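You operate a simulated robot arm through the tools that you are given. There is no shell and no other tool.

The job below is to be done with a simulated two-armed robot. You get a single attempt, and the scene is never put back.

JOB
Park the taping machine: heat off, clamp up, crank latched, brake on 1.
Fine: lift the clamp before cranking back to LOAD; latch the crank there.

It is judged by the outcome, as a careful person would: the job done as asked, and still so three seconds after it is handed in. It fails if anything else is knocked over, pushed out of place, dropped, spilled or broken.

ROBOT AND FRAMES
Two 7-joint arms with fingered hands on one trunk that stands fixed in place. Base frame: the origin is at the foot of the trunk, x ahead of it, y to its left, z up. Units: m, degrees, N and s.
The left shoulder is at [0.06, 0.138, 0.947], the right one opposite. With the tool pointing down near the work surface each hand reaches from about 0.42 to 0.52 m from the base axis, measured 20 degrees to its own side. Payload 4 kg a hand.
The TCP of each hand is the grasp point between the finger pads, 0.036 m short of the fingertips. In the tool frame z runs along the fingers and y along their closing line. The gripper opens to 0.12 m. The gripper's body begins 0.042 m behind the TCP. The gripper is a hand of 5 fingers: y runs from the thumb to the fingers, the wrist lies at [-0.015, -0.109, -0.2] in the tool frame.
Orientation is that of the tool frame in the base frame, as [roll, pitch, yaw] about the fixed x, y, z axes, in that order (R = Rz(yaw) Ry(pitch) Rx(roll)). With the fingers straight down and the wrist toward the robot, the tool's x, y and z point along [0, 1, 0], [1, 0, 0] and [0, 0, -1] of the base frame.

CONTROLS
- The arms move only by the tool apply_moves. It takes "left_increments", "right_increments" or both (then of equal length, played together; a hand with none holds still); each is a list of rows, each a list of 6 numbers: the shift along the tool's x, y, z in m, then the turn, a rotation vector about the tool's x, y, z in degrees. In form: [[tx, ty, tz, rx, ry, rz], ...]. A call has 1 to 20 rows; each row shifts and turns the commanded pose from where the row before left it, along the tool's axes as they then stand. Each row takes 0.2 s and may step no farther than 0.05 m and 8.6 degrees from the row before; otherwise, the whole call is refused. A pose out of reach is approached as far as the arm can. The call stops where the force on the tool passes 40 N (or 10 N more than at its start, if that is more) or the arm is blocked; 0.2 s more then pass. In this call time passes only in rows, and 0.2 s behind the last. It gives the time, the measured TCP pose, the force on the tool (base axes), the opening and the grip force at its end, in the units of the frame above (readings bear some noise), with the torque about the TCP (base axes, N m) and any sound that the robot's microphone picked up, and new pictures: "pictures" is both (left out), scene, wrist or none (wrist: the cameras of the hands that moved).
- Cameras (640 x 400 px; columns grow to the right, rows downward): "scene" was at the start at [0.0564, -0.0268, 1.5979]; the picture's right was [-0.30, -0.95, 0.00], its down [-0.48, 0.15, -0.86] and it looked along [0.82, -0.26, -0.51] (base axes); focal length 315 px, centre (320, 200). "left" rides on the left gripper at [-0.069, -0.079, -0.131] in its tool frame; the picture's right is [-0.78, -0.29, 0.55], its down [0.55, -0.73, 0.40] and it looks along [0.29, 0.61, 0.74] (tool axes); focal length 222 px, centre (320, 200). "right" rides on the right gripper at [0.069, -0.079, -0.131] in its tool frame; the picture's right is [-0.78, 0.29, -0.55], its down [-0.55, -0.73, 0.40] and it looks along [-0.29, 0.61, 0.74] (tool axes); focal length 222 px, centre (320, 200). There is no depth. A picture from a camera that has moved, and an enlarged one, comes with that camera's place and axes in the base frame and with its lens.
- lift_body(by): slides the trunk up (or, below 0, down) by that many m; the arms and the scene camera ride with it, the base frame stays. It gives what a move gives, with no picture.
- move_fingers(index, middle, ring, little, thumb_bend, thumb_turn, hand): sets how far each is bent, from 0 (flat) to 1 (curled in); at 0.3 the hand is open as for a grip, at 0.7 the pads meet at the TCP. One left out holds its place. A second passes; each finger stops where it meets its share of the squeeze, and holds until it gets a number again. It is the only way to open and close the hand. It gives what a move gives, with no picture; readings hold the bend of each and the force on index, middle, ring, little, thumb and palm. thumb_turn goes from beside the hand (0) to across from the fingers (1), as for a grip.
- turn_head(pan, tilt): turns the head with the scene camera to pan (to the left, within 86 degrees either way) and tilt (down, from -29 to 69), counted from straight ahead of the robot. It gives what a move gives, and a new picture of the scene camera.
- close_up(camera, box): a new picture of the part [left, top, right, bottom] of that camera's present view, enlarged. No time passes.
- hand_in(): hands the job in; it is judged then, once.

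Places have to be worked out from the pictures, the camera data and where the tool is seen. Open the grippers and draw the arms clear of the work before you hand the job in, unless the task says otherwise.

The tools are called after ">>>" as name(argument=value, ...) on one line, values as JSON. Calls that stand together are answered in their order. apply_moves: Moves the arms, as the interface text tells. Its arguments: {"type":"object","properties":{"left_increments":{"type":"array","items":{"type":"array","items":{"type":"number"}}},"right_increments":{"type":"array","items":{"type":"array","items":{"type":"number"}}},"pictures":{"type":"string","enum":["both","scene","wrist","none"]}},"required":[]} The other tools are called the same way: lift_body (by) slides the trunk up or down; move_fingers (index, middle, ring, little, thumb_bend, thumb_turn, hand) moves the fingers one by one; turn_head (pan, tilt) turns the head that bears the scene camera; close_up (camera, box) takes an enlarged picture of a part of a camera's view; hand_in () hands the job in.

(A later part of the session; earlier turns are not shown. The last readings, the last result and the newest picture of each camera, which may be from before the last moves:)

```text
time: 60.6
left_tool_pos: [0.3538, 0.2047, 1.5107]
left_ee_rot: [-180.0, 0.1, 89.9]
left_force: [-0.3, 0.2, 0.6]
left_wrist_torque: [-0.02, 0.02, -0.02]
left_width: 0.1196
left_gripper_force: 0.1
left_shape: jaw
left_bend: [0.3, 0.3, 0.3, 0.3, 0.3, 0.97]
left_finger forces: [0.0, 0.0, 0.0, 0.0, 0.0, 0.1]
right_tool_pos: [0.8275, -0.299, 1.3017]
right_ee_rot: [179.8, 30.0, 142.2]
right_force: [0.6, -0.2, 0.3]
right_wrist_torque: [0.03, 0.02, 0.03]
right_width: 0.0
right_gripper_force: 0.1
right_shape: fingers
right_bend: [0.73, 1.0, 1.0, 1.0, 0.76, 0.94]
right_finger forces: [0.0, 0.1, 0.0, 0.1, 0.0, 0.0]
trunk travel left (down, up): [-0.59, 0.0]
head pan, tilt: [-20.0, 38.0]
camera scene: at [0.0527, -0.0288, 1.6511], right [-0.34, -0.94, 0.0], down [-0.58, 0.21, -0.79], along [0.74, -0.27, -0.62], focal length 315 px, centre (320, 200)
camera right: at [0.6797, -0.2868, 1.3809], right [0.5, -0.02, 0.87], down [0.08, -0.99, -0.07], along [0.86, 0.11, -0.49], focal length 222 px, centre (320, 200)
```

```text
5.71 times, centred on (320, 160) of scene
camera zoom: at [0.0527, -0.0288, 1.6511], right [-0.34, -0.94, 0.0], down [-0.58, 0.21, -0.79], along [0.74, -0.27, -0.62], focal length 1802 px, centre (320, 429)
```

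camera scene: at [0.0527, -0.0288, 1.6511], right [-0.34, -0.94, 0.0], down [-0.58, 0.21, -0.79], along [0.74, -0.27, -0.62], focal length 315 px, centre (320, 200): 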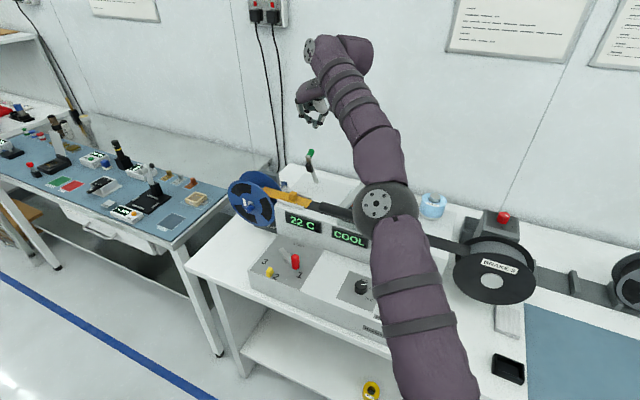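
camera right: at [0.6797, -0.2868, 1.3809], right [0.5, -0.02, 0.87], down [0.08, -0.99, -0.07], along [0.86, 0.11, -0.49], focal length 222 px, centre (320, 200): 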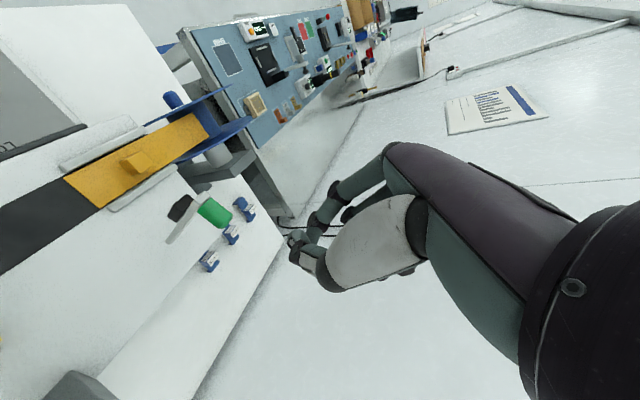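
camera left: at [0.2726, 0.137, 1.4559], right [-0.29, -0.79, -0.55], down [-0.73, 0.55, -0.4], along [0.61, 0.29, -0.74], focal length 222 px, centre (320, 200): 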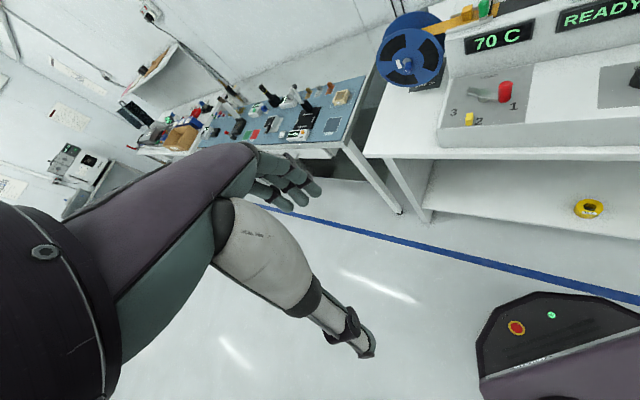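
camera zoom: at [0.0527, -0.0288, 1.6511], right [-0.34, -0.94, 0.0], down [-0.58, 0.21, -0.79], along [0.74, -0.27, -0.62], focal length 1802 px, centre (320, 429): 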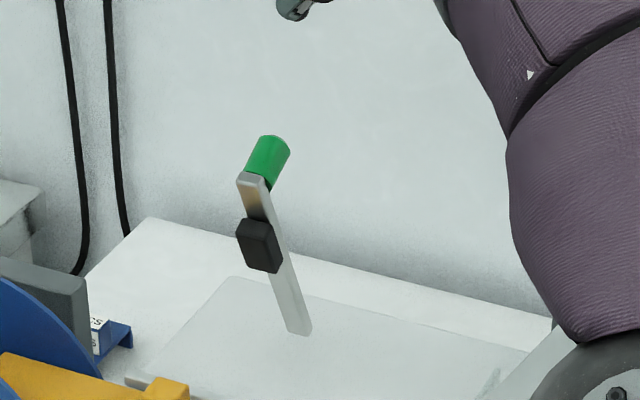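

The clamp is up and holds at about 72°. I withdraw the right hand up and back toward the robot, over the sealing handle.

>>> apply_moves(right_increments=[[0.0012, -0.0122, -0.0296, 0, 0, 0], [0.0012, -0.0122, -0.0296, 0, 0, 0], [0.0308, -0.0275, -0.0178, 0, 0, 0], [0.0308, -0.0275, -0.0178, 0, 0, 0], [0.0308, -0.0275, -0.0178, 0, 0, 0], [0.0308, -0.0275, -0.0178, 0, 0, 0], [0.0308, -0.0275, -0.0178, 0, 0, 0], [0.0308, -0.0275, -0.0178, 0, 0, 0]], pictures="scene")

>>> close_up(camera="scene", box=[220, 120, 420, 300])

```text
time: 62.4
left_tool_pos: [0.35, 0.2049, 1.5125]
left_ee_rot: [180.0, 0.0, 90.1]
left_force: [-0.8, -0.1, -0.5]
left_wrist_torque: [0.01, -0.02, 0.01]
left_width: 0.1199
left_gripper_force: 0.1
left_shape: jaw
left_bend: [0.3, 0.3, 0.3, 0.3, 0.3, 0.97]
left_finger forces: [0.0, 0.1, 0.0, 0.0, 0.0, 0.0]
right_tool_pos: [0.5123, -0.2998, 1.3513]
right_ee_rot: [179.7, 30.1, 142.0]
right_force: [-0.1, 0.9, 0.0]
right_wrist_torque: [0.03, -0.02, 0.02]
right_width: 0.0001
right_gripper_force: 0.0
right_shape: fingers
right_bend: [0.73, 1.0, 1.0, 1.0, 0.76, 0.94]
right_finger forces: [0.0, 0.1, 0.0, 0.1, 0.1, 0.0]
trunk travel left (down, up): [-0.59, 0.0]
head pan, tilt: [-20.0, 38.0]
camera scene: at [0.0495, -0.0288, 1.6512], right [-0.34, -0.94, 0.0], down [-0.58, 0.21, -0.79], along [0.74, -0.27, -0.61], focal length 315 px, centre (320, 200)
```

scene: 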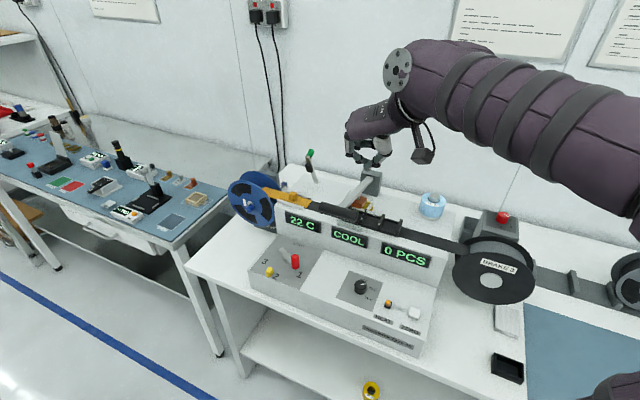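

```text
2.22 times, centred on (320, 210) of scene
camera zoom: at [0.0495, -0.0288, 1.6512], right [-0.34, -0.94, 0.0], down [-0.58, 0.21, -0.79], along [0.74, -0.27, -0.61], focal length 701 px, centre (320, 178)
```

zoom: 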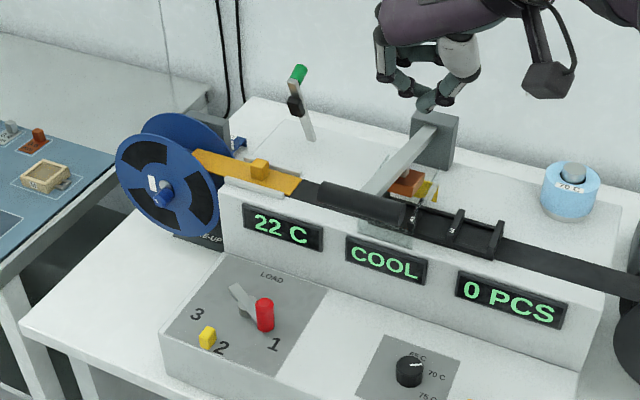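

Everything is intact and the clamp is up. The crank is best turned with the left hand (right hand would foul the sealing handle). I move the right hand aside to the right, turn the left hand square to the machine, and curl its outer fingers.

>>> move_fingers(hand="left", middle=1, ring=1, little=1)

>>> apply_moves(left_increments=[[0, 0, 0, 0, 0, 8.5], [0, 0, 0, 0, 0, 8.5], [0, 0, 0, 0, 0, 8.5], [0, 0, 0, 0, 0, 8.5], [0, 0, 0, 0, 0, 8.5], [0, 0, 0, 0, 0, 2.5]], right_increments=[[-0.0159, -0.0237, 0.0092, 0, 0, 0], [-0.0159, -0.0237, 0.0092, 0, 0, 0], [-0.0159, -0.0237, 0.0092, 0, 0, 0], [-0.0159, -0.0237, 0.0092, 0, 0, 0], [-0.0159, -0.0237, 0.0092, 0, 0, 0], [-0.0159, -0.0237, 0.0092, 0, 0, 0]], pictures="none")

>>> apply_moves(left_increments=[[-0.00456, 0.03105, 0.0329, 0, 0, 0], [-0.00456, 0.03105, 0.0329, 0, 0, 0], [-0.00456, 0.03105, 0.0329, 0, 0, 0], [-0.00456, 0.03105, 0.0329, 0, 0, 0], [-0.00456, 0.03105, 0.0329, 0, 0, 0], [-0.00456, 0.03105, 0.0329, 0, 0, 0], [-0.00456, 0.03105, 0.0329, 0, 0, 0], [-0.00456, 0.03105, 0.0329, 0, 0, 0], [-0.00456, 0.03105, 0.0329, 0, 0, 0], [-0.00456, 0.03105, 0.0329, 0, 0, 0]], pictures="both")

```text
time: 63.4
left_tool_pos: [0.3534, 0.2059, 1.5115]
left_ee_rot: [-179.9, 0.0, 89.9]
left_force: [-0.7, -0.8, -0.3]
left_wrist_torque: [0.01, 0.01, -0.01]
left_width: 0.1187
left_gripper_force: 0.1
left_shape: fingers
left_bend: [0.3, 1.0, 1.0, 1.0, 0.3, 0.97]
left_finger forces: [0.0, 0.0, 0.0, 0.0, 0.1, 0.0]
right_tool_pos: [0.5159, -0.2989, 1.3505]
right_ee_rot: [179.9, 30.1, 142.2]
right_force: [0.1, 0.3, 0.4]
right_wrist_torque: [0.0, 0.01, 0.02]
right_width: 0.0
right_gripper_force: 0.1
right_shape: fingers
right_bend: [0.73, 1.0, 1.0, 1.0, 0.76, 0.94]
right_finger forces: [0.1, 0.0, 0.0, 0.1, 0.1, 0.0]
trunk travel left (down, up): [-0.59, 0.0]
head pan, tilt: [-20.0, 38.0]
```

```text
time: 64.8
left_tool_pos: [0.3525, 0.2049, 1.5111]
left_ee_rot: [180.0, 0.0, 44.9]
left_force: [-0.6, 0.1, -0.1]
left_wrist_torque: [0.06, 0.02, 0.03]
left_width: 0.1186
left_gripper_force: 0.1
left_shape: fingers
left_bend: [0.3, 1.0, 1.0, 1.0, 0.3, 0.97]
left_finger forces: [0.1, 0.0, 0.0, 0.0, 0.0, 0.0]
right_tool_pos: [0.5185, -0.4791, 1.3549]
right_ee_rot: [179.8, 30.1, 142.2]
right_force: [0.4, -0.2, -0.6]
right_wrist_torque: [0.01, 0.02, 0.01]
right_width: 0.0002
right_gripper_force: 0.0
right_shape: fingers
right_bend: [0.73, 1.0, 1.0, 1.0, 0.76, 0.94]
right_finger forces: [0.1, 0.1, 0.0, 0.1, 0.0, 0.1]
trunk travel left (down, up): [-0.59, 0.0]
head pan, tilt: [-20.0, 38.0]
```

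```text
time: 67.0
left_tool_pos: [0.543, -0.0481, 1.1818]
left_ee_rot: [-180.0, 0.0, 45.0]
left_force: [0.6, -0.3, -0.7]
left_wrist_torque: [0.05, 0.01, 0.01]
left_width: 0.119
left_gripper_force: 0.0
left_shape: fingers
left_bend: [0.3, 1.0, 1.0, 1.0, 0.3, 0.97]
left_finger forces: [0.0, 0.0, 0.0, 0.0, 0.1, 0.0]
right_tool_pos: [0.5198, -0.4804, 1.3536]
right_ee_rot: [179.8, 29.9, 142.2]
right_force: [0.5, -0.7, 0.2]
right_wrist_torque: [0.0, -0.01, 0.0]
right_width: 0.0001
right_gripper_force: 0.0
right_shape: fingers
right_bend: [0.73, 1.0, 1.0, 1.0, 0.76, 0.94]
right_finger forces: [0.0, 0.0, 0.0, 0.0, 0.1, 0.0]
trunk travel left (down, up): [-0.59, 0.0]
head pan, tilt: [-20.0, 38.0]
camera scene: at [0.053, -0.03, 1.6511], right [-0.34, -0.94, 0.0], down [-0.58, 0.21, -0.79], along [0.74, -0.27, -0.62], focal length 315 px, centre (320, 200)
camera left: at [0.4378, -0.0423, 1.3113], right [-0.76, -0.35, -0.55], down [-0.13, 0.91, -0.4], along [0.64, -0.23, -0.74], focal length 222 px, centre (320, 200)
```

scene: 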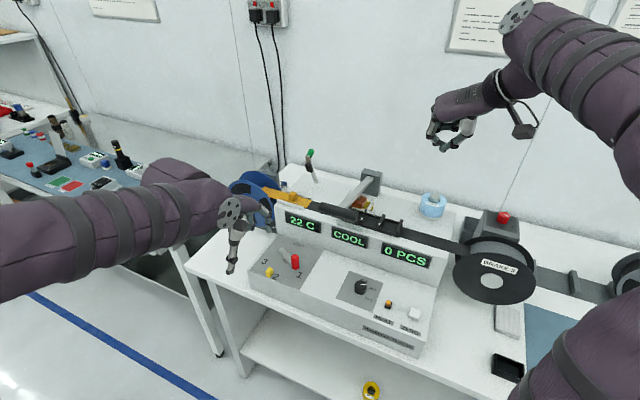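
left: 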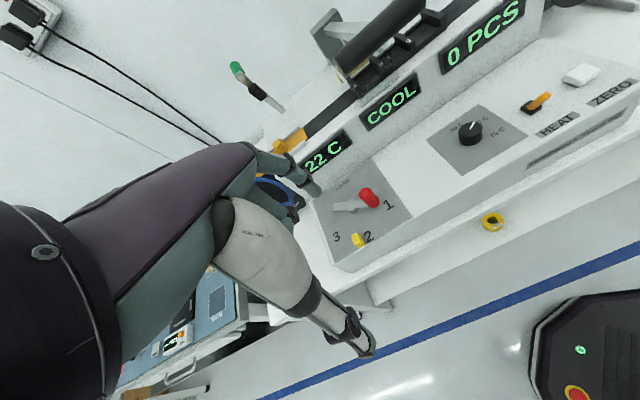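

Left hand is over the panel with a good view. I zoom both cameras on the crank and yellow tab for exact positions.

>>> close_up(camera="left", box=[290, 150, 430, 280])

>>> close_up(camera="scene", box=[230, 230, 330, 310])

>>> close_up(camera="left", box=[240, 120, 400, 370])

```text
3.08 times, centred on (360, 215) of left
camera zoom: at [0.4378, -0.0423, 1.3113], right [-0.76, -0.35, -0.55], down [-0.13, 0.91, -0.4], along [0.64, -0.23, -0.74], focal length 684 px, centre (197, 154)
```

zoom: 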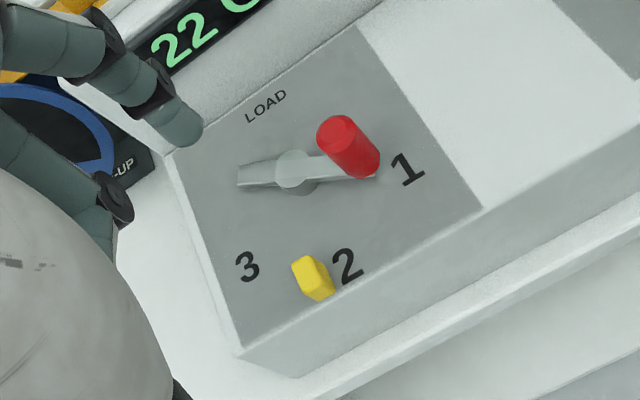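

```text
5.00 times, centred on (280, 270) of scene
camera zoom: at [0.053, -0.03, 1.6511], right [-0.34, -0.94, 0.0], down [-0.58, 0.21, -0.79], along [0.74, -0.27, -0.62], focal length 1577 px, centre (520, -150)
```

zoom: 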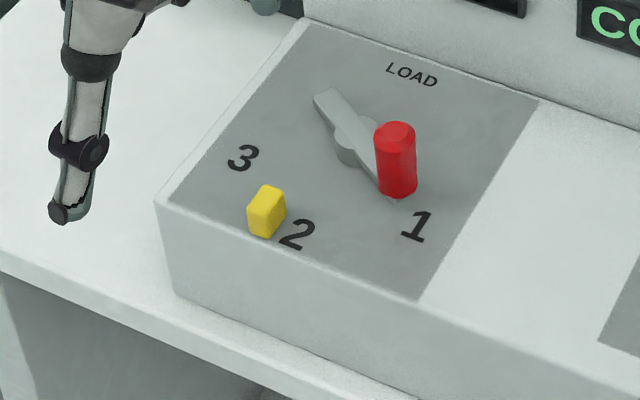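

```text
1.60 times, centred on (320, 245) of left
camera zoom: at [0.4378, -0.0423, 1.3113], right [-0.76, -0.35, -0.55], down [-0.13, 0.91, -0.4], along [0.64, -0.23, -0.74], focal length 355 px, centre (320, 128)
```

zoom: 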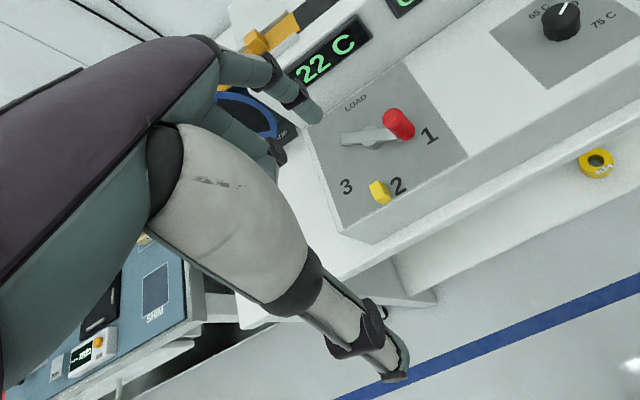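

Crank pivot ≈(0.645,-0.148), red knob ≈(0.610,-0.160), top z≈1.015; yellow tab ≈(0.617,-0.090). I lower the left index finger just beyond the knob's left side.

>>> apply_moves(left_increments=[[-0.0031, 0.00745, 0.039, 0, 0, 0], [-0.0031, 0.00745, 0.039, 0, 0, 0], [-0.0031, 0.00745, 0.039, 0, 0, 0], [-0.0031, 0.00745, 0.039, 0, 0, 0]], pictures="both")

>>> close_up(camera="left", box=[290, 150, 430, 280])

>>> close_up(camera="scene", box=[230, 220, 330, 310])

```text
time: 68.0
left_tool_pos: [0.5538, -0.0778, 1.0289]
left_ee_rot: [-180.0, 0.0, 45.0]
left_force: [1.0, 0.6, -0.3]
left_wrist_torque: [0.0, 0.01, 0.05]
left_width: 0.1189
left_gripper_force: 0.0
left_shape: fingers
left_bend: [0.3, 1.0, 1.0, 1.0, 0.3, 0.97]
left_finger forces: [0.1, 0.0, 0.0, 0.1, 0.1, 0.1]
right_tool_pos: [0.5198, -0.4807, 1.3547]
right_ee_rot: [179.8, 30.1, 142.3]
right_force: [1.0, -0.2, -1.4]
right_wrist_torque: [0.0, -0.01, 0.01]
right_width: 0.0
right_gripper_force: 0.1
right_shape: fingers
right_bend: [0.73, 1.0, 1.0, 1.0, 0.76, 0.94]
right_finger forces: [0.0, 0.0, 0.1, 0.0, 0.0, 0.0]
trunk travel left (down, up): [-0.59, 0.0]
head pan, tilt: [-20.0, 38.0]
camera scene: at [0.0522, -0.0295, 1.6511], right [-0.34, -0.94, 0.0], down [-0.58, 0.21, -0.79], along [0.74, -0.27, -0.62], focal length 315 px, centre (320, 200)
camera left: at [0.4484, -0.0707, 1.1588], right [-0.76, -0.35, -0.55], down [-0.13, 0.91, -0.4], along [0.64, -0.23, -0.74], focal length 222 px, centre (320, 200)
```

scene: 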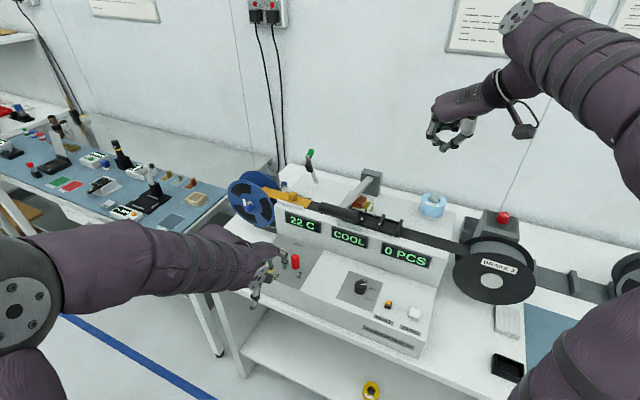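
left: 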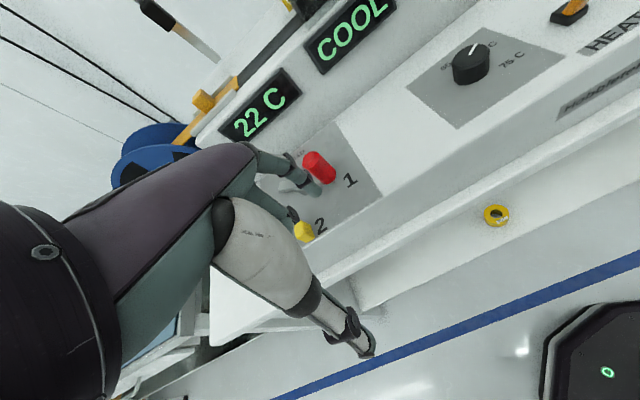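

```text
3.08 times, centred on (360, 215) of left
camera zoom: at [0.4484, -0.0707, 1.1588], right [-0.76, -0.35, -0.55], down [-0.13, 0.91, -0.4], along [0.64, -0.23, -0.74], focal length 684 px, centre (197, 154)
```

zoom: 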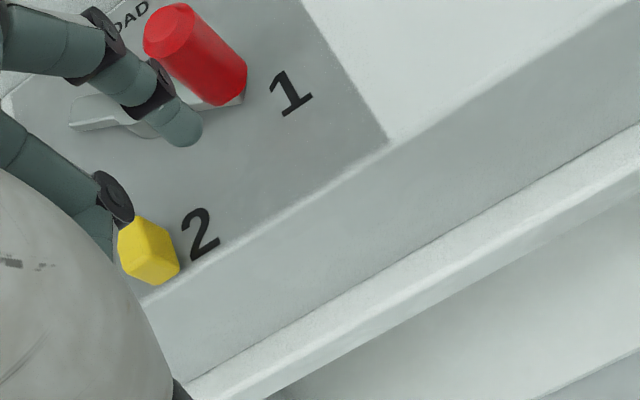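

```text
4.44 times, centred on (280, 265) of scene
camera zoom: at [0.0522, -0.0295, 1.6511], right [-0.34, -0.94, 0.0], down [-0.58, 0.21, -0.79], along [0.74, -0.27, -0.62], focal length 1401 px, centre (498, -89)
```

zoom: 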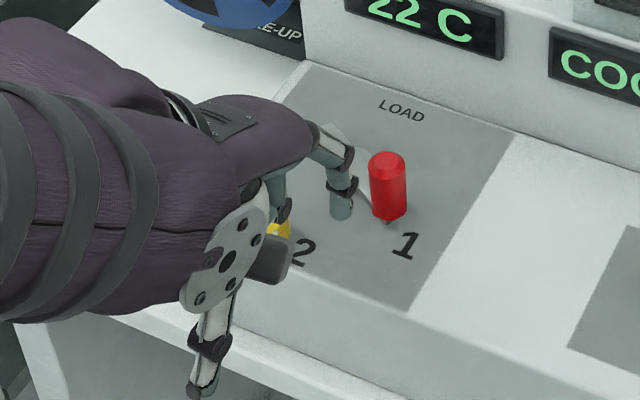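

The left index is left of the red knob, 2–3 cm away. I begin pushing it around counter-clockwise (first toward the right), in small steps.

>>> apply_moves(left_increments=[[-0.005, 0.0121, 0.002, 0, 0, 0], [-0.0095, 0.0083, 0, 0, 0, 0], [-0.006, 0.0095, 0, 0, 0, 0], [-0.0033, 0.0107, 0, 0, 0, 0]], pictures="scene")

>>> close_up(camera="left", box=[270, 120, 410, 250])

>>> close_up(camera="scene", box=[230, 220, 330, 310])

```text
time: 69.0
left_tool_pos: [0.5656, -0.1229, 1.0246]
left_ee_rot: [-179.9, 0.0, 44.9]
left_force: [-5.8, -1.0, -2.1]
left_wrist_torque: [0.04, 0.2, -0.31]
left_width: 0.1149
left_gripper_force: 2.6
left_shape: fingers
left_bend: [0.33, 1.0, 1.0, 1.0, 0.3, 0.97]
left_finger forces: [4.9, 0.0, 0.0, 0.0, 0.1, 0.0]
right_tool_pos: [0.5182, -0.4812, 1.3557]
right_ee_rot: [179.8, 30.1, 142.3]
right_force: [0.1, -0.5, 1.0]
right_wrist_torque: [0.01, 0.02, -0.04]
right_width: 0.0001
right_gripper_force: 0.0
right_shape: fingers
right_bend: [0.73, 1.0, 1.0, 1.0, 0.76, 0.94]
right_finger forces: [0.0, 0.0, 0.0, 0.0, 0.0, 0.1]
trunk travel left (down, up): [-0.59, 0.0]
head pan, tilt: [-20.0, 38.0]
camera scene: at [0.0513, -0.0295, 1.6511], right [-0.34, -0.94, 0.0], down [-0.58, 0.21, -0.79], along [0.74, -0.27, -0.62], focal length 315 px, centre (320, 200)
```

scene: 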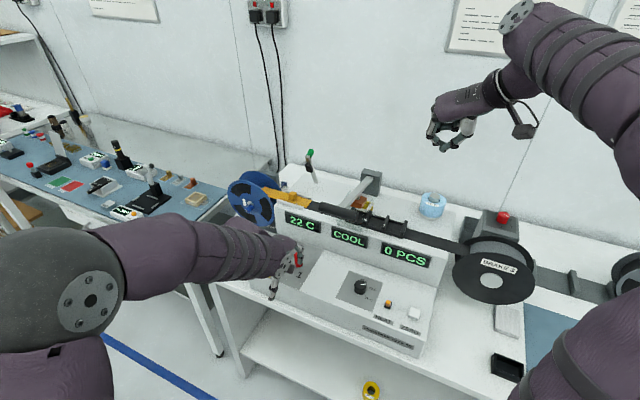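

```text
3.08 times, centred on (340, 185) of left
camera zoom: at [0.4595, -0.1164, 1.1546], right [-0.76, -0.35, -0.55], down [-0.13, 0.91, -0.4], along [0.63, -0.23, -0.74], focal length 684 px, centre (258, 246)
```

zoom: 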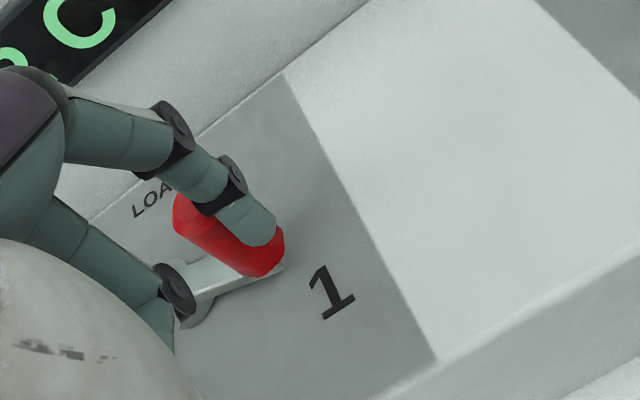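

```text
4.44 times, centred on (280, 265) of scene
camera zoom: at [0.0513, -0.0295, 1.6511], right [-0.34, -0.94, 0.0], down [-0.58, 0.21, -0.79], along [0.74, -0.27, -0.62], focal length 1401 px, centre (498, -89)
```

zoom: 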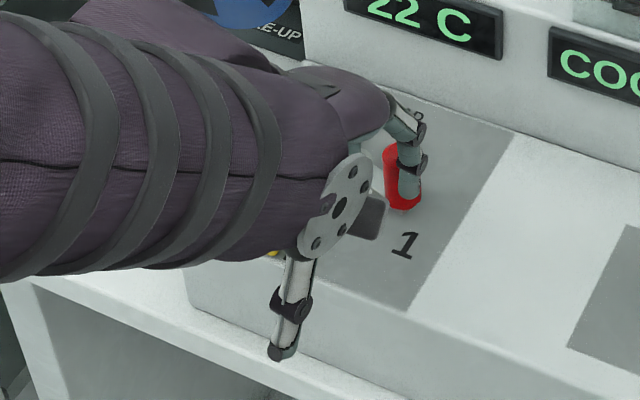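

The finger slid around the front of the knob instead of driving it – it was a bit too near the robot. I lift the hand 5 cm, move back left, and re-measure.

>>> apply_moves(left_increments=[[0, 0, -0.03, 0, 0, 0], [0, 0, -0.03, 0, 0, 0], [0.03, -0.02, 0, 0, 0, 0], [0.02, -0.02, 0, 0, 0, 0]], pictures="none")

>>> close_up(camera="left", box=[270, 120, 430, 270])

>>> close_up(camera="scene", box=[230, 220, 330, 310])

```text
time: 70.0
left_tool_pos: [0.5698, -0.0589, 1.0853]
left_ee_rot: [-180.0, 0.0, 44.9]
left_force: [-1.0, 0.1, 0.3]
left_wrist_torque: [0.03, 0.0, -0.03]
left_width: 0.1188
left_gripper_force: 0.1
left_shape: fingers
left_bend: [0.3, 1.0, 1.0, 1.0, 0.3, 0.97]
left_finger forces: [0.0, 0.1, 0.0, 0.0, 0.0, 0.0]
right_tool_pos: [0.5172, -0.4796, 1.3539]
right_ee_rot: [179.9, 30.1, 142.3]
right_force: [-0.1, 0.0, 0.1]
right_wrist_torque: [0.0, -0.01, -0.01]
right_width: 0.0
right_gripper_force: 0.2
right_shape: fingers
right_bend: [0.73, 1.0, 1.0, 1.0, 0.76, 0.94]
right_finger forces: [0.0, 0.0, 0.0, 0.0, 0.1, 0.1]
trunk travel left (down, up): [-0.59, 0.0]
head pan, tilt: [-20.0, 38.0]
```

```text
2.67 times, centred on (350, 195) of left
camera zoom: at [0.4651, -0.0518, 1.2136], right [-0.76, -0.35, -0.55], down [-0.13, 0.91, -0.4], along [0.64, -0.23, -0.74], focal length 592 px, centre (240, 213)
```

zoom: 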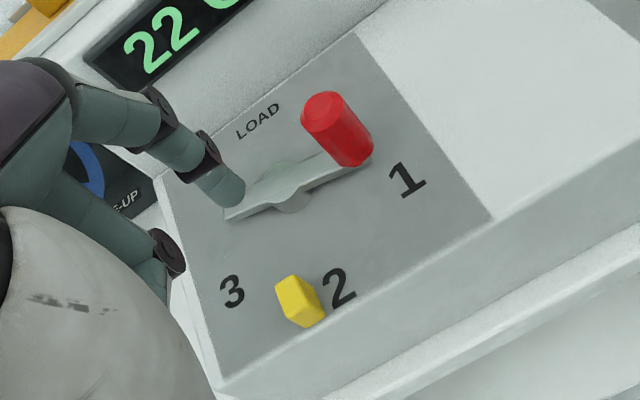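

```text
4.44 times, centred on (280, 265) of scene
camera zoom: at [0.0512, -0.0287, 1.6512], right [-0.34, -0.94, 0.0], down [-0.58, 0.21, -0.79], along [0.74, -0.27, -0.62], focal length 1401 px, centre (498, -89)
```

zoom: 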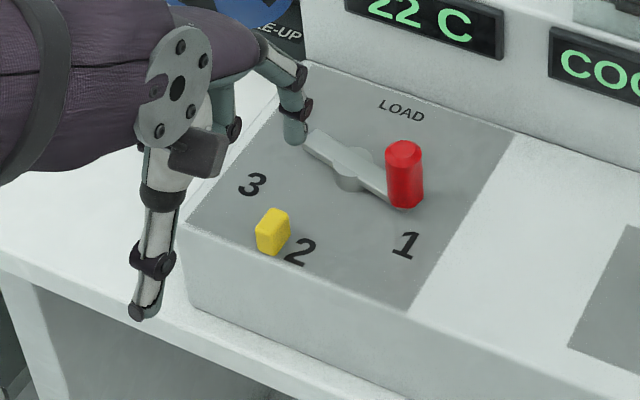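

The crank did move some 20° (knob now ≈(0.6135,-0.170), angle ≈217°). I place the finger closer in, on the trailing side between knob and pivot line, and push again along a tighter arc.

>>> apply_moves(left_increments=[[-0.0277, 0.0226, 0, 0, 0, 0], [0, 0, 0.033, 0, 0, 0], [0, 0, 0.033, 0, 0, 0]], pictures="none")

>>> close_up(camera="left", box=[270, 120, 410, 250])

>>> close_up(camera="scene", box=[250, 220, 330, 290])

```text
time: 70.8
left_tool_pos: [0.5681, -0.0961, 1.018]
left_ee_rot: [-179.9, 0.1, 44.9]
left_force: [0.1, 0.0, -0.5]
left_wrist_torque: [0.02, 0.02, 0.01]
left_width: 0.119
left_gripper_force: 0.1
left_shape: fingers
left_bend: [0.3, 1.0, 1.0, 1.0, 0.3, 0.97]
left_finger forces: [0.0, 0.1, 0.0, 0.1, 0.0, 0.0]
right_tool_pos: [0.5189, -0.481, 1.3546]
right_ee_rot: [179.9, 30.2, 142.2]
right_force: [0.4, -0.2, 0.4]
right_wrist_torque: [0.06, -0.02, 0.02]
right_width: 0.0
right_gripper_force: 0.1
right_shape: fingers
right_bend: [0.73, 1.0, 1.0, 1.0, 0.76, 0.94]
right_finger forces: [0.1, 0.2, 0.1, 0.0, 0.0, 0.0]
trunk travel left (down, up): [-0.59, 0.0]
head pan, tilt: [-20.0, 38.0]
```

```text
3.08 times, centred on (340, 185) of left
camera zoom: at [0.4628, -0.0891, 1.1468], right [-0.76, -0.35, -0.55], down [-0.13, 0.91, -0.4], along [0.64, -0.23, -0.74], focal length 684 px, centre (258, 246)
```

zoom: 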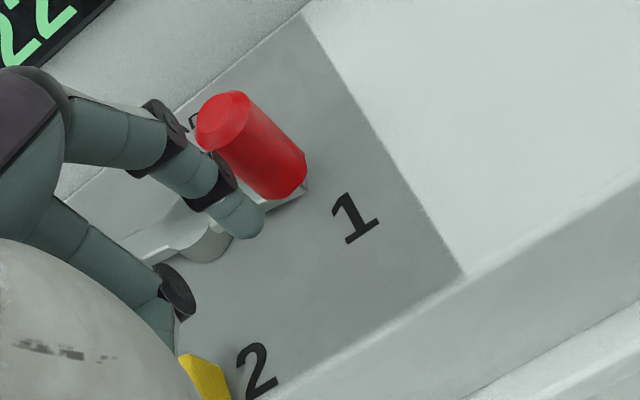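

```text
5.71 times, centred on (290, 255) of scene
camera zoom: at [0.0518, -0.0297, 1.6512], right [-0.34, -0.94, 0.0], down [-0.58, 0.21, -0.79], along [0.74, -0.27, -0.62], focal length 1802 px, centre (491, -114)
```

zoom: 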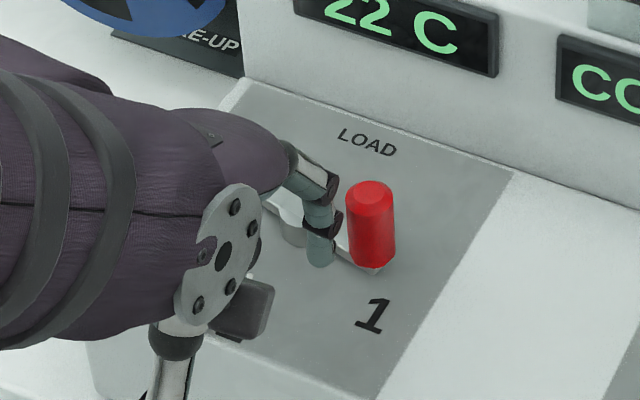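

The finger sits right behind the arm and knob. I push along the arc.

>>> apply_moves(left_increments=[[-0.0047, 0.005, 0, 0, 0, 0], [-0.0037, 0.0064, 0, 0, 0, 0], [-0.0025, 0.0083, 0, 0, 0, 0], [-0.0002, 0.0086, 0, 0, 0, 0]], pictures="none")

>>> close_up(camera="left", box=[270, 120, 410, 250])

>>> close_up(camera="scene", box=[250, 220, 330, 290])

```text
time: 71.8
left_tool_pos: [0.5803, -0.1221, 1.0177]
left_ee_rot: [-179.9, 0.0, 45.0]
left_force: [-1.3, 0.8, 0.4]
left_wrist_torque: [0.01, 0.02, -0.01]
left_width: 0.1176
left_gripper_force: 0.9
left_shape: fingers
left_bend: [0.31, 1.0, 1.0, 1.0, 0.3, 0.97]
left_finger forces: [0.9, 0.0, 0.0, 0.0, 0.1, 0.1]
right_tool_pos: [0.5186, -0.4788, 1.3545]
right_ee_rot: [179.9, 30.1, 142.3]
right_force: [0.6, -0.8, 0.1]
right_wrist_torque: [0.01, 0.04, 0.0]
right_width: 0.0
right_gripper_force: 0.1
right_shape: fingers
right_bend: [0.73, 1.0, 1.0, 1.0, 0.76, 0.94]
right_finger forces: [0.0, 0.0, 0.0, 0.1, 0.0, 0.1]
trunk travel left (down, up): [-0.59, 0.0]
head pan, tilt: [-20.0, 38.0]
```

```text
3.08 times, centred on (340, 185) of left
camera zoom: at [0.4749, -0.1148, 1.1473], right [-0.76, -0.35, -0.55], down [-0.13, 0.91, -0.4], along [0.64, -0.23, -0.74], focal length 684 px, centre (258, 246)
```

zoom: 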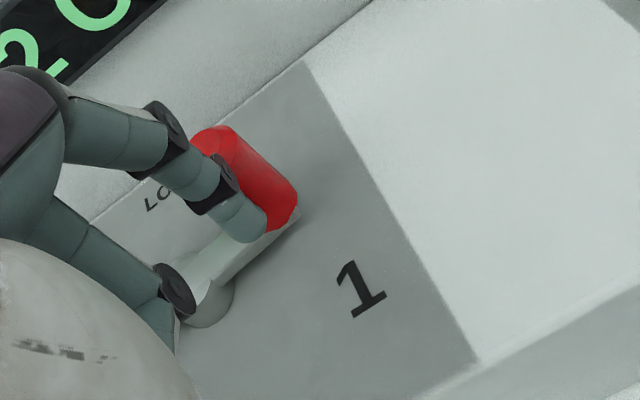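

```text
5.71 times, centred on (290, 255) of scene
camera zoom: at [0.0516, -0.0287, 1.6511], right [-0.34, -0.94, 0.0], down [-0.58, 0.21, -0.79], along [0.74, -0.27, -0.62], focal length 1802 px, centre (491, -114)
```

zoom: 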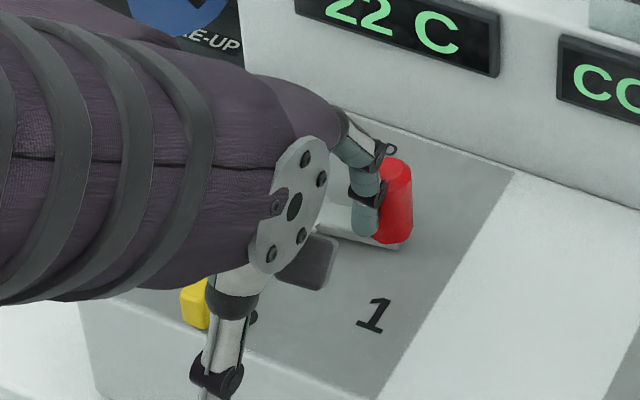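

The crank follows smoothly. I continue around toward LOAD.

>>> apply_moves(left_increments=[[0.0021, 0.0084, 0, 0, 0, 0], [0.004, 0.0076, 0, 0, 0, 0], [0.0059, 0.0062, 0, 0, 0, 0]], pictures="none")

>>> close_up(camera="left", box=[250, 120, 390, 250])

>>> close_up(camera="scene", box=[250, 220, 330, 290])

```text
time: 72.6
left_tool_pos: [0.6042, -0.1283, 1.0178]
left_ee_rot: [-180.0, -0.1, 45.0]
left_force: [-2.4, 3.3, 0.3]
left_wrist_torque: [0.0, 0.01, 0.02]
left_width: 0.115
left_gripper_force: 1.5
left_shape: fingers
left_bend: [0.32, 1.0, 1.0, 1.0, 0.3, 0.97]
left_finger forces: [3.5, 0.0, 0.0, 0.0, 0.1, 0.0]
right_tool_pos: [0.5191, -0.4786, 1.355]
right_ee_rot: [179.9, 30.1, 142.2]
right_force: [0.4, 0.2, -0.5]
right_wrist_torque: [-0.01, -0.03, -0.02]
right_width: 0.0
right_gripper_force: 0.0
right_shape: fingers
right_bend: [0.73, 1.0, 1.0, 1.0, 0.76, 0.94]
right_finger forces: [0.0, 0.1, 0.1, 0.0, 0.0, 0.1]
trunk travel left (down, up): [-0.59, 0.0]
head pan, tilt: [-20.0, 38.0]
```

```text
3.08 times, centred on (320, 185) of left
camera zoom: at [0.4992, -0.1217, 1.1473], right [-0.76, -0.35, -0.55], down [-0.13, 0.91, -0.4], along [0.64, -0.23, -0.74], focal length 684 px, centre (320, 246)
```

zoom: 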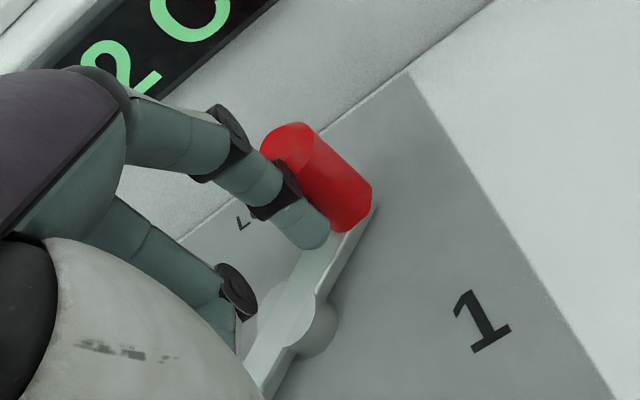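

```text
5.71 times, centred on (290, 255) of scene
camera zoom: at [0.0518, -0.0285, 1.6512], right [-0.34, -0.94, 0.0], down [-0.58, 0.21, -0.79], along [0.74, -0.27, -0.62], focal length 1802 px, centre (491, -114)
```

zoom: 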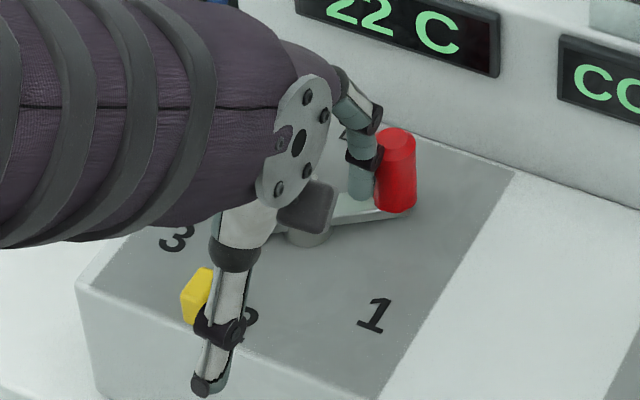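

The finger slipped to the inner side over the arm; the crank is now at about 265°. I lift, move to the robot side of the knob (its trailing side now) and come down there.

>>> apply_moves(left_increments=[[0, 0, -0.03, 0, 0, 0], [0, 0, -0.03, 0, 0, 0], [-0.0332, -0.0205, 0, 0, 0, 0], [0, 0, 0.029, 0, 0, 0]], pictures="none")

>>> close_up(camera="left", box=[250, 100, 410, 250])

>>> close_up(camera="scene", box=[250, 220, 330, 290])

```text
time: 73.6
left_tool_pos: [0.5693, -0.1385, 1.0479]
left_ee_rot: [-179.9, 0.0, 45.1]
left_force: [0.0, 0.2, -0.3]
left_wrist_torque: [0.02, -0.01, 0.01]
left_width: 0.119
left_gripper_force: 0.1
left_shape: fingers
left_bend: [0.3, 1.0, 1.0, 1.0, 0.3, 0.97]
left_finger forces: [0.0, 0.0, 0.0, 0.1, 0.0, 0.0]
right_tool_pos: [0.5198, -0.4795, 1.3541]
right_ee_rot: [179.9, 30.0, 142.2]
right_force: [-0.4, 0.7, 0.8]
right_wrist_torque: [-0.02, 0.02, 0.0]
right_width: 0.0
right_gripper_force: 0.0
right_shape: fingers
right_bend: [0.73, 1.0, 1.0, 1.0, 0.76, 0.94]
right_finger forces: [0.0, 0.0, 0.0, 0.1, 0.0, 0.0]
trunk travel left (down, up): [-0.59, 0.0]
head pan, tilt: [-20.0, 38.0]
```

```text
2.67 times, centred on (330, 175) of left
camera zoom: at [0.464, -0.132, 1.178], right [-0.76, -0.35, -0.55], down [-0.13, 0.91, -0.4], along [0.63, -0.23, -0.74], focal length 592 px, centre (293, 267)
```

zoom: 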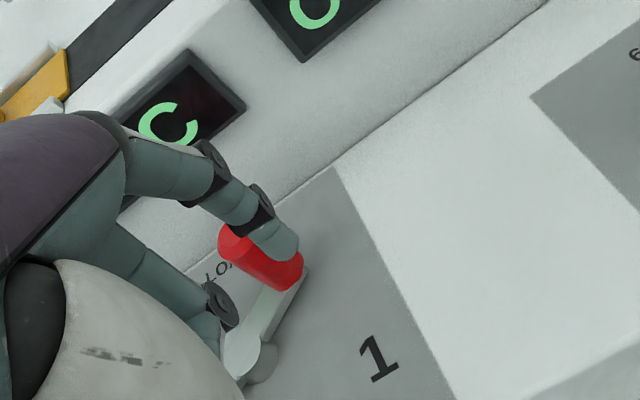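

```text
5.71 times, centred on (290, 255) of scene
camera zoom: at [0.0538, -0.029, 1.651], right [-0.34, -0.94, 0.0], down [-0.58, 0.21, -0.79], along [0.74, -0.27, -0.62], focal length 1802 px, centre (491, -114)
```

zoom: 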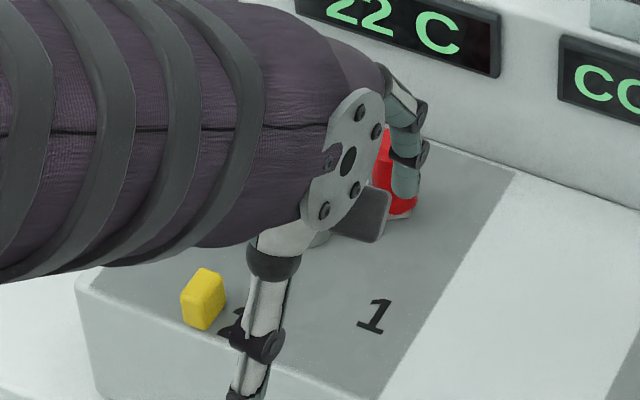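

The index is now just on the robot side of the knob (knob ≈(0.638,-0.189), index ≈(0.6165,-0.190)). I descend and push forward along the arc.

>>> apply_moves(left_increments=[[0, 0, 0.028, 0, 0, 0], [0.0057, 0.0042, 0, 0, 0, 0], [0.0045, 0.0081, 0, 0, 0, 0], [0.0073, 0.0091, 0, 0, 0, 0]], pictures="none")

>>> close_up(camera="left", box=[230, 100, 390, 250])

>>> close_up(camera="scene", box=[250, 220, 330, 290])

```text
time: 74.6
left_tool_pos: [0.5938, -0.1425, 1.0201]
left_ee_rot: [-179.9, 0.0, 44.8]
left_force: [-2.2, -0.8, -0.7]
left_wrist_torque: [0.05, 0.08, -0.17]
left_width: 0.1169
left_gripper_force: 1.3
left_shape: fingers
left_bend: [0.31, 1.0, 1.0, 1.0, 0.3, 0.97]
left_finger forces: [2.5, 0.0, 0.0, 0.0, 0.0, 0.0]
right_tool_pos: [0.5187, -0.4811, 1.355]
right_ee_rot: [179.9, 30.1, 142.2]
right_force: [-0.7, -0.3, 0.2]
right_wrist_torque: [0.0, -0.01, 0.01]
right_width: 0.0002
right_gripper_force: 0.0
right_shape: fingers
right_bend: [0.73, 1.0, 1.0, 1.0, 0.76, 0.94]
right_finger forces: [0.1, 0.0, 0.0, 0.0, 0.1, 0.0]
trunk travel left (down, up): [-0.59, 0.0]
head pan, tilt: [-20.0, 38.0]
```

```text
2.67 times, centred on (310, 175) of left
camera zoom: at [0.4883, -0.136, 1.1502], right [-0.76, -0.35, -0.55], down [-0.13, 0.91, -0.4], along [0.63, -0.23, -0.74], focal length 592 px, centre (347, 267)
```

zoom: 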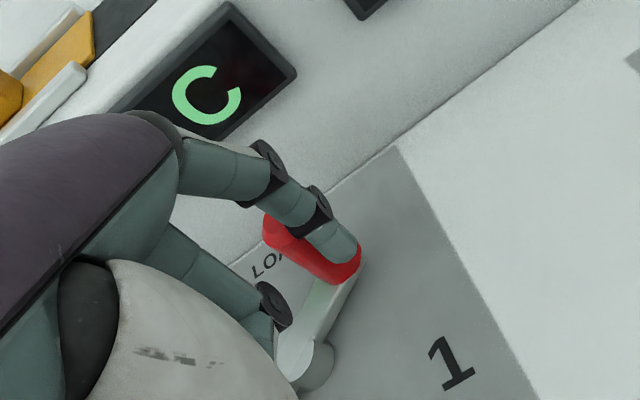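

```text
5.71 times, centred on (290, 255) of scene
camera zoom: at [0.0512, -0.0289, 1.6511], right [-0.34, -0.94, 0.0], down [-0.58, 0.21, -0.79], along [0.74, -0.27, -0.62], focal length 1802 px, centre (491, -114)
```

zoom: 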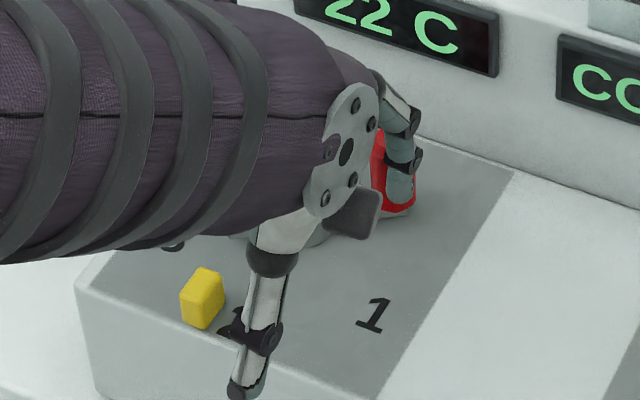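

It is unclear whether the knob advanced. I zoom in closely to see the contact.

>>> close_up(camera="left", box=[270, 140, 340, 210])

>>> close_up(camera="scene", box=[280, 230, 320, 265])

>>> close_up(camera="right", box=[0, 0, 640, 400])

```text
5.71 times, centred on (305, 175) of left
camera zoom: at [0.4883, -0.136, 1.1502], right [-0.76, -0.35, -0.55], down [-0.13, 0.91, -0.4], along [0.63, -0.23, -0.74], focal length 1269 px, centre (406, 343)
```

zoom: 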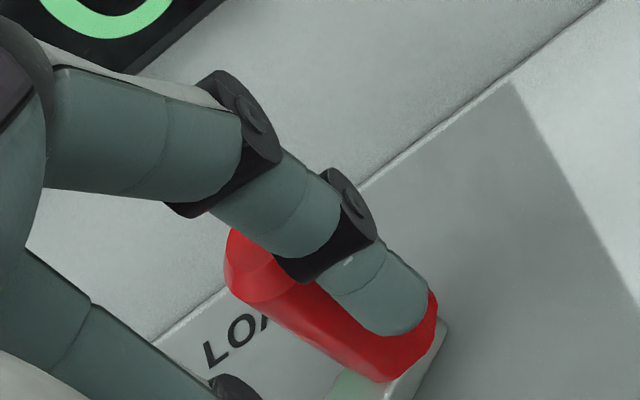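

```text
11.43 times, centred on (300, 248) of scene
camera zoom: at [0.0512, -0.0289, 1.6511], right [-0.34, -0.94, 0.0], down [-0.58, 0.21, -0.79], along [0.74, -0.27, -0.62], focal length 3604 px, centre (549, -343)
```

zoom: 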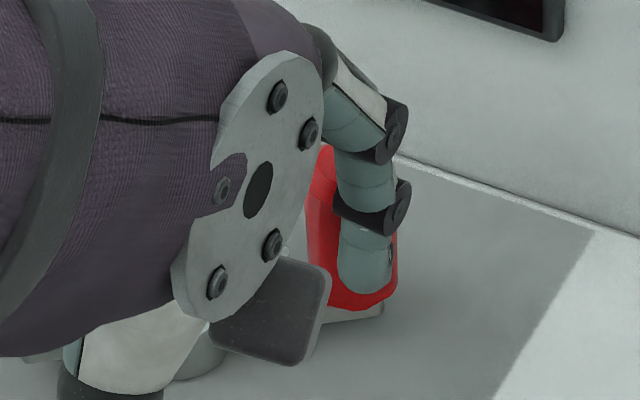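

```text
1.00 times, centred on (320, 200) of right (not enlarged: the box is as wide or as high as the picture)
camera zoom: at [0.3701, -0.4669, 1.434], right [0.5, -0.02, 0.87], down [0.08, -0.99, -0.07], along [0.86, 0.11, -0.49], focal length 222 px, centre (320, 200)
```

zoom: 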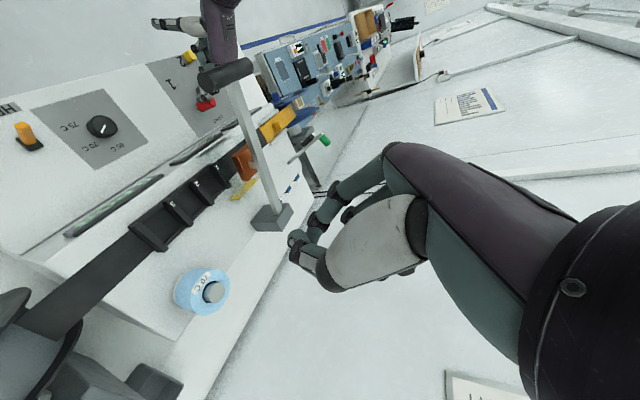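

The finger is in fact touching the knob's robot side (knob lower and farther than I assumed, ≈(0.655,-0.195), about 279°). I move the thumb out of the way, tilt the hand 15° so the finger's knuckle clears the wall, and continue pushing.

>>> move_fingers(hand="left", thumb_bend=0)

>>> apply_moves(left_increments=[[0, -0.0035, 0.0093, -7.5, 0, 0], [0, -0.0035, 0.0093, -7.5, 0, 0], [0.004, 0.008, 0.0022, 0, 0, 0], [0.0064, 0.0052, 0.0014, 0, 0, 0]], pictures="none")

>>> close_up(camera="left", box=[230, 100, 390, 250])

>>> close_up(camera="scene", box=[250, 220, 330, 290])

```text
time: 75.6
left_tool_pos: [0.5948, -0.1436, 1.0204]
left_ee_rot: [-180.0, 0.0, 45.0]
left_force: [-2.0, -1.2, -0.4]
left_wrist_torque: [0.05, 0.08, -0.11]
left_width: 0.1357
left_gripper_force: 1.0
left_shape: fingers
left_bend: [0.31, 1.0, 1.0, 1.0, 0.0, 0.97]
left_finger forces: [1.9, 0.0, 0.0, 0.1, 0.0, 0.1]
right_tool_pos: [0.5174, -0.4804, 1.3544]
right_ee_rot: [179.9, 30.1, 142.2]
right_force: [-0.3, 0.6, 0.2]
right_wrist_torque: [-0.01, 0.08, -0.02]
right_width: 0.0
right_gripper_force: 0.1
right_shape: fingers
right_bend: [0.73, 1.0, 1.0, 1.0, 0.76, 0.94]
right_finger forces: [0.1, 0.1, 0.0, 0.0, 0.1, 0.0]
trunk travel left (down, up): [-0.59, 0.0]
head pan, tilt: [-20.0, 38.0]
```

```text
time: 76.6
left_tool_pos: [0.6062, -0.1403, 1.002]
left_ee_rot: [165.1, 0.0, 45.0]
left_force: [-0.2, -0.2, 0.0]
left_wrist_torque: [0.03, 0.02, -0.06]
left_width: 0.137
left_gripper_force: 0.2
left_shape: fingers
left_bend: [0.31, 1.0, 1.0, 1.0, 0.0, 0.97]
left_finger forces: [0.9, 0.0, 0.0, 0.0, 0.0, 0.0]
right_tool_pos: [0.5192, -0.479, 1.3545]
right_ee_rot: [179.9, 30.0, 142.3]
right_force: [0.2, -0.3, 0.0]
right_wrist_torque: [-0.01, 0.0, 0.01]
right_width: 0.0
right_gripper_force: 0.1
right_shape: fingers
right_bend: [0.73, 1.0, 1.0, 1.0, 0.76, 0.94]
right_finger forces: [0.0, 0.0, 0.0, 0.0, 0.0, 0.0]
trunk travel left (down, up): [-0.59, 0.0]
head pan, tilt: [-20.0, 38.0]
```

```text
2.67 times, centred on (310, 175) of left
camera zoom: at [0.48, -0.1106, 1.1068], right [-0.65, -0.46, -0.6], down [-0.04, 0.82, -0.57], along [0.76, -0.35, -0.55], focal length 592 px, centre (347, 267)
```

zoom: 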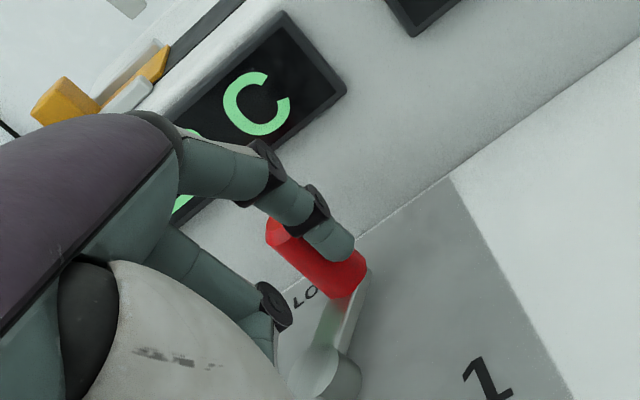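

```text
5.71 times, centred on (290, 255) of scene
camera zoom: at [0.0518, -0.0287, 1.6511], right [-0.34, -0.94, 0.0], down [-0.58, 0.21, -0.79], along [0.74, -0.27, -0.62], focal length 1802 px, centre (491, -114)
```

zoom: 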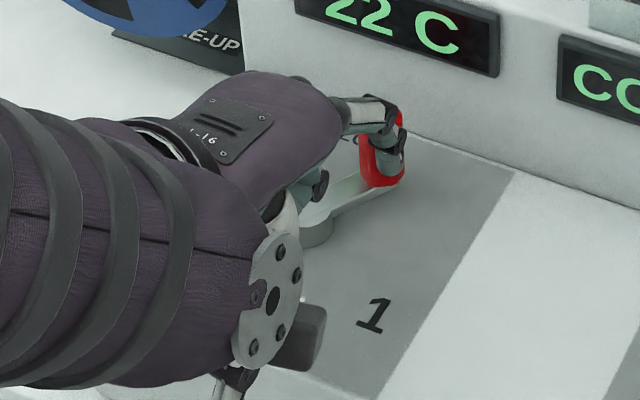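

Now the crank is clearly advancing (about 295–300°). I continue the last part up to LOAD.

>>> apply_moves(left_increments=[[0.0071, 0.0042, 0.0011, 0, 0, 0], [0.0047, 0.0018, 0.0005, 0, 0, 0]], pictures="none")

>>> close_up(camera="left", box=[230, 100, 390, 250])

>>> close_up(camera="scene", box=[250, 220, 330, 290])

```text
time: 77.2
left_tool_pos: [0.6229, -0.1346, 1.0031]
left_ee_rot: [164.9, 0.0, 45.0]
left_force: [-0.7, -0.1, -0.6]
left_wrist_torque: [-0.03, 0.0, -0.06]
left_width: 0.137
left_gripper_force: 0.6
left_shape: fingers
left_bend: [0.31, 1.0, 1.0, 1.0, 0.0, 0.97]
left_finger forces: [1.0, 0.0, 0.0, 0.0, 0.0, 0.0]
right_tool_pos: [0.5194, -0.4799, 1.3546]
right_ee_rot: [179.9, 30.1, 142.2]
right_force: [-0.4, 0.5, 0.4]
right_wrist_torque: [-0.02, 0.01, -0.01]
right_width: 0.0003
right_gripper_force: 0.0
right_shape: fingers
right_bend: [0.73, 1.0, 1.0, 1.0, 0.76, 0.94]
right_finger forces: [0.0, 0.0, 0.1, 0.0, 0.0, 0.0]
trunk travel left (down, up): [-0.59, 0.0]
head pan, tilt: [-20.0, 38.0]
```

```text
2.67 times, centred on (310, 175) of left
camera zoom: at [0.4931, -0.1067, 1.1073], right [-0.65, -0.46, -0.6], down [-0.04, 0.82, -0.57], along [0.76, -0.35, -0.55], focal length 592 px, centre (347, 267)
```

zoom: 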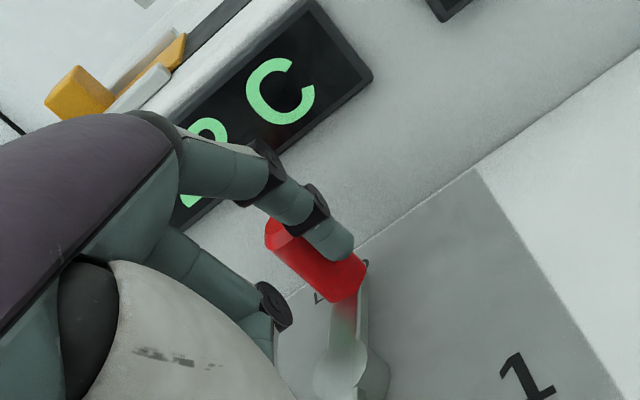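

```text
5.71 times, centred on (290, 255) of scene
camera zoom: at [0.0516, -0.0288, 1.6511], right [-0.34, -0.94, 0.0], down [-0.58, 0.21, -0.79], along [0.74, -0.27, -0.62], focal length 1802 px, centre (491, -114)
```

zoom: 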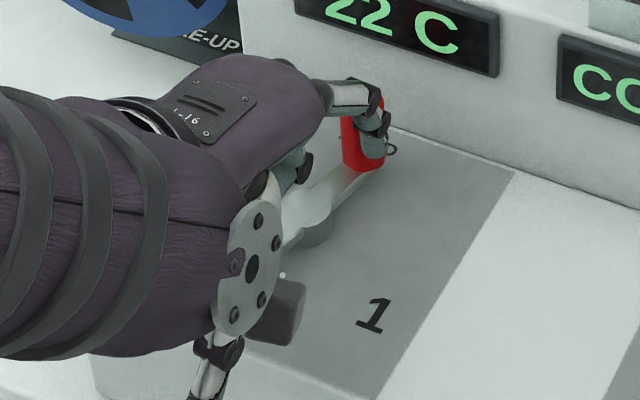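

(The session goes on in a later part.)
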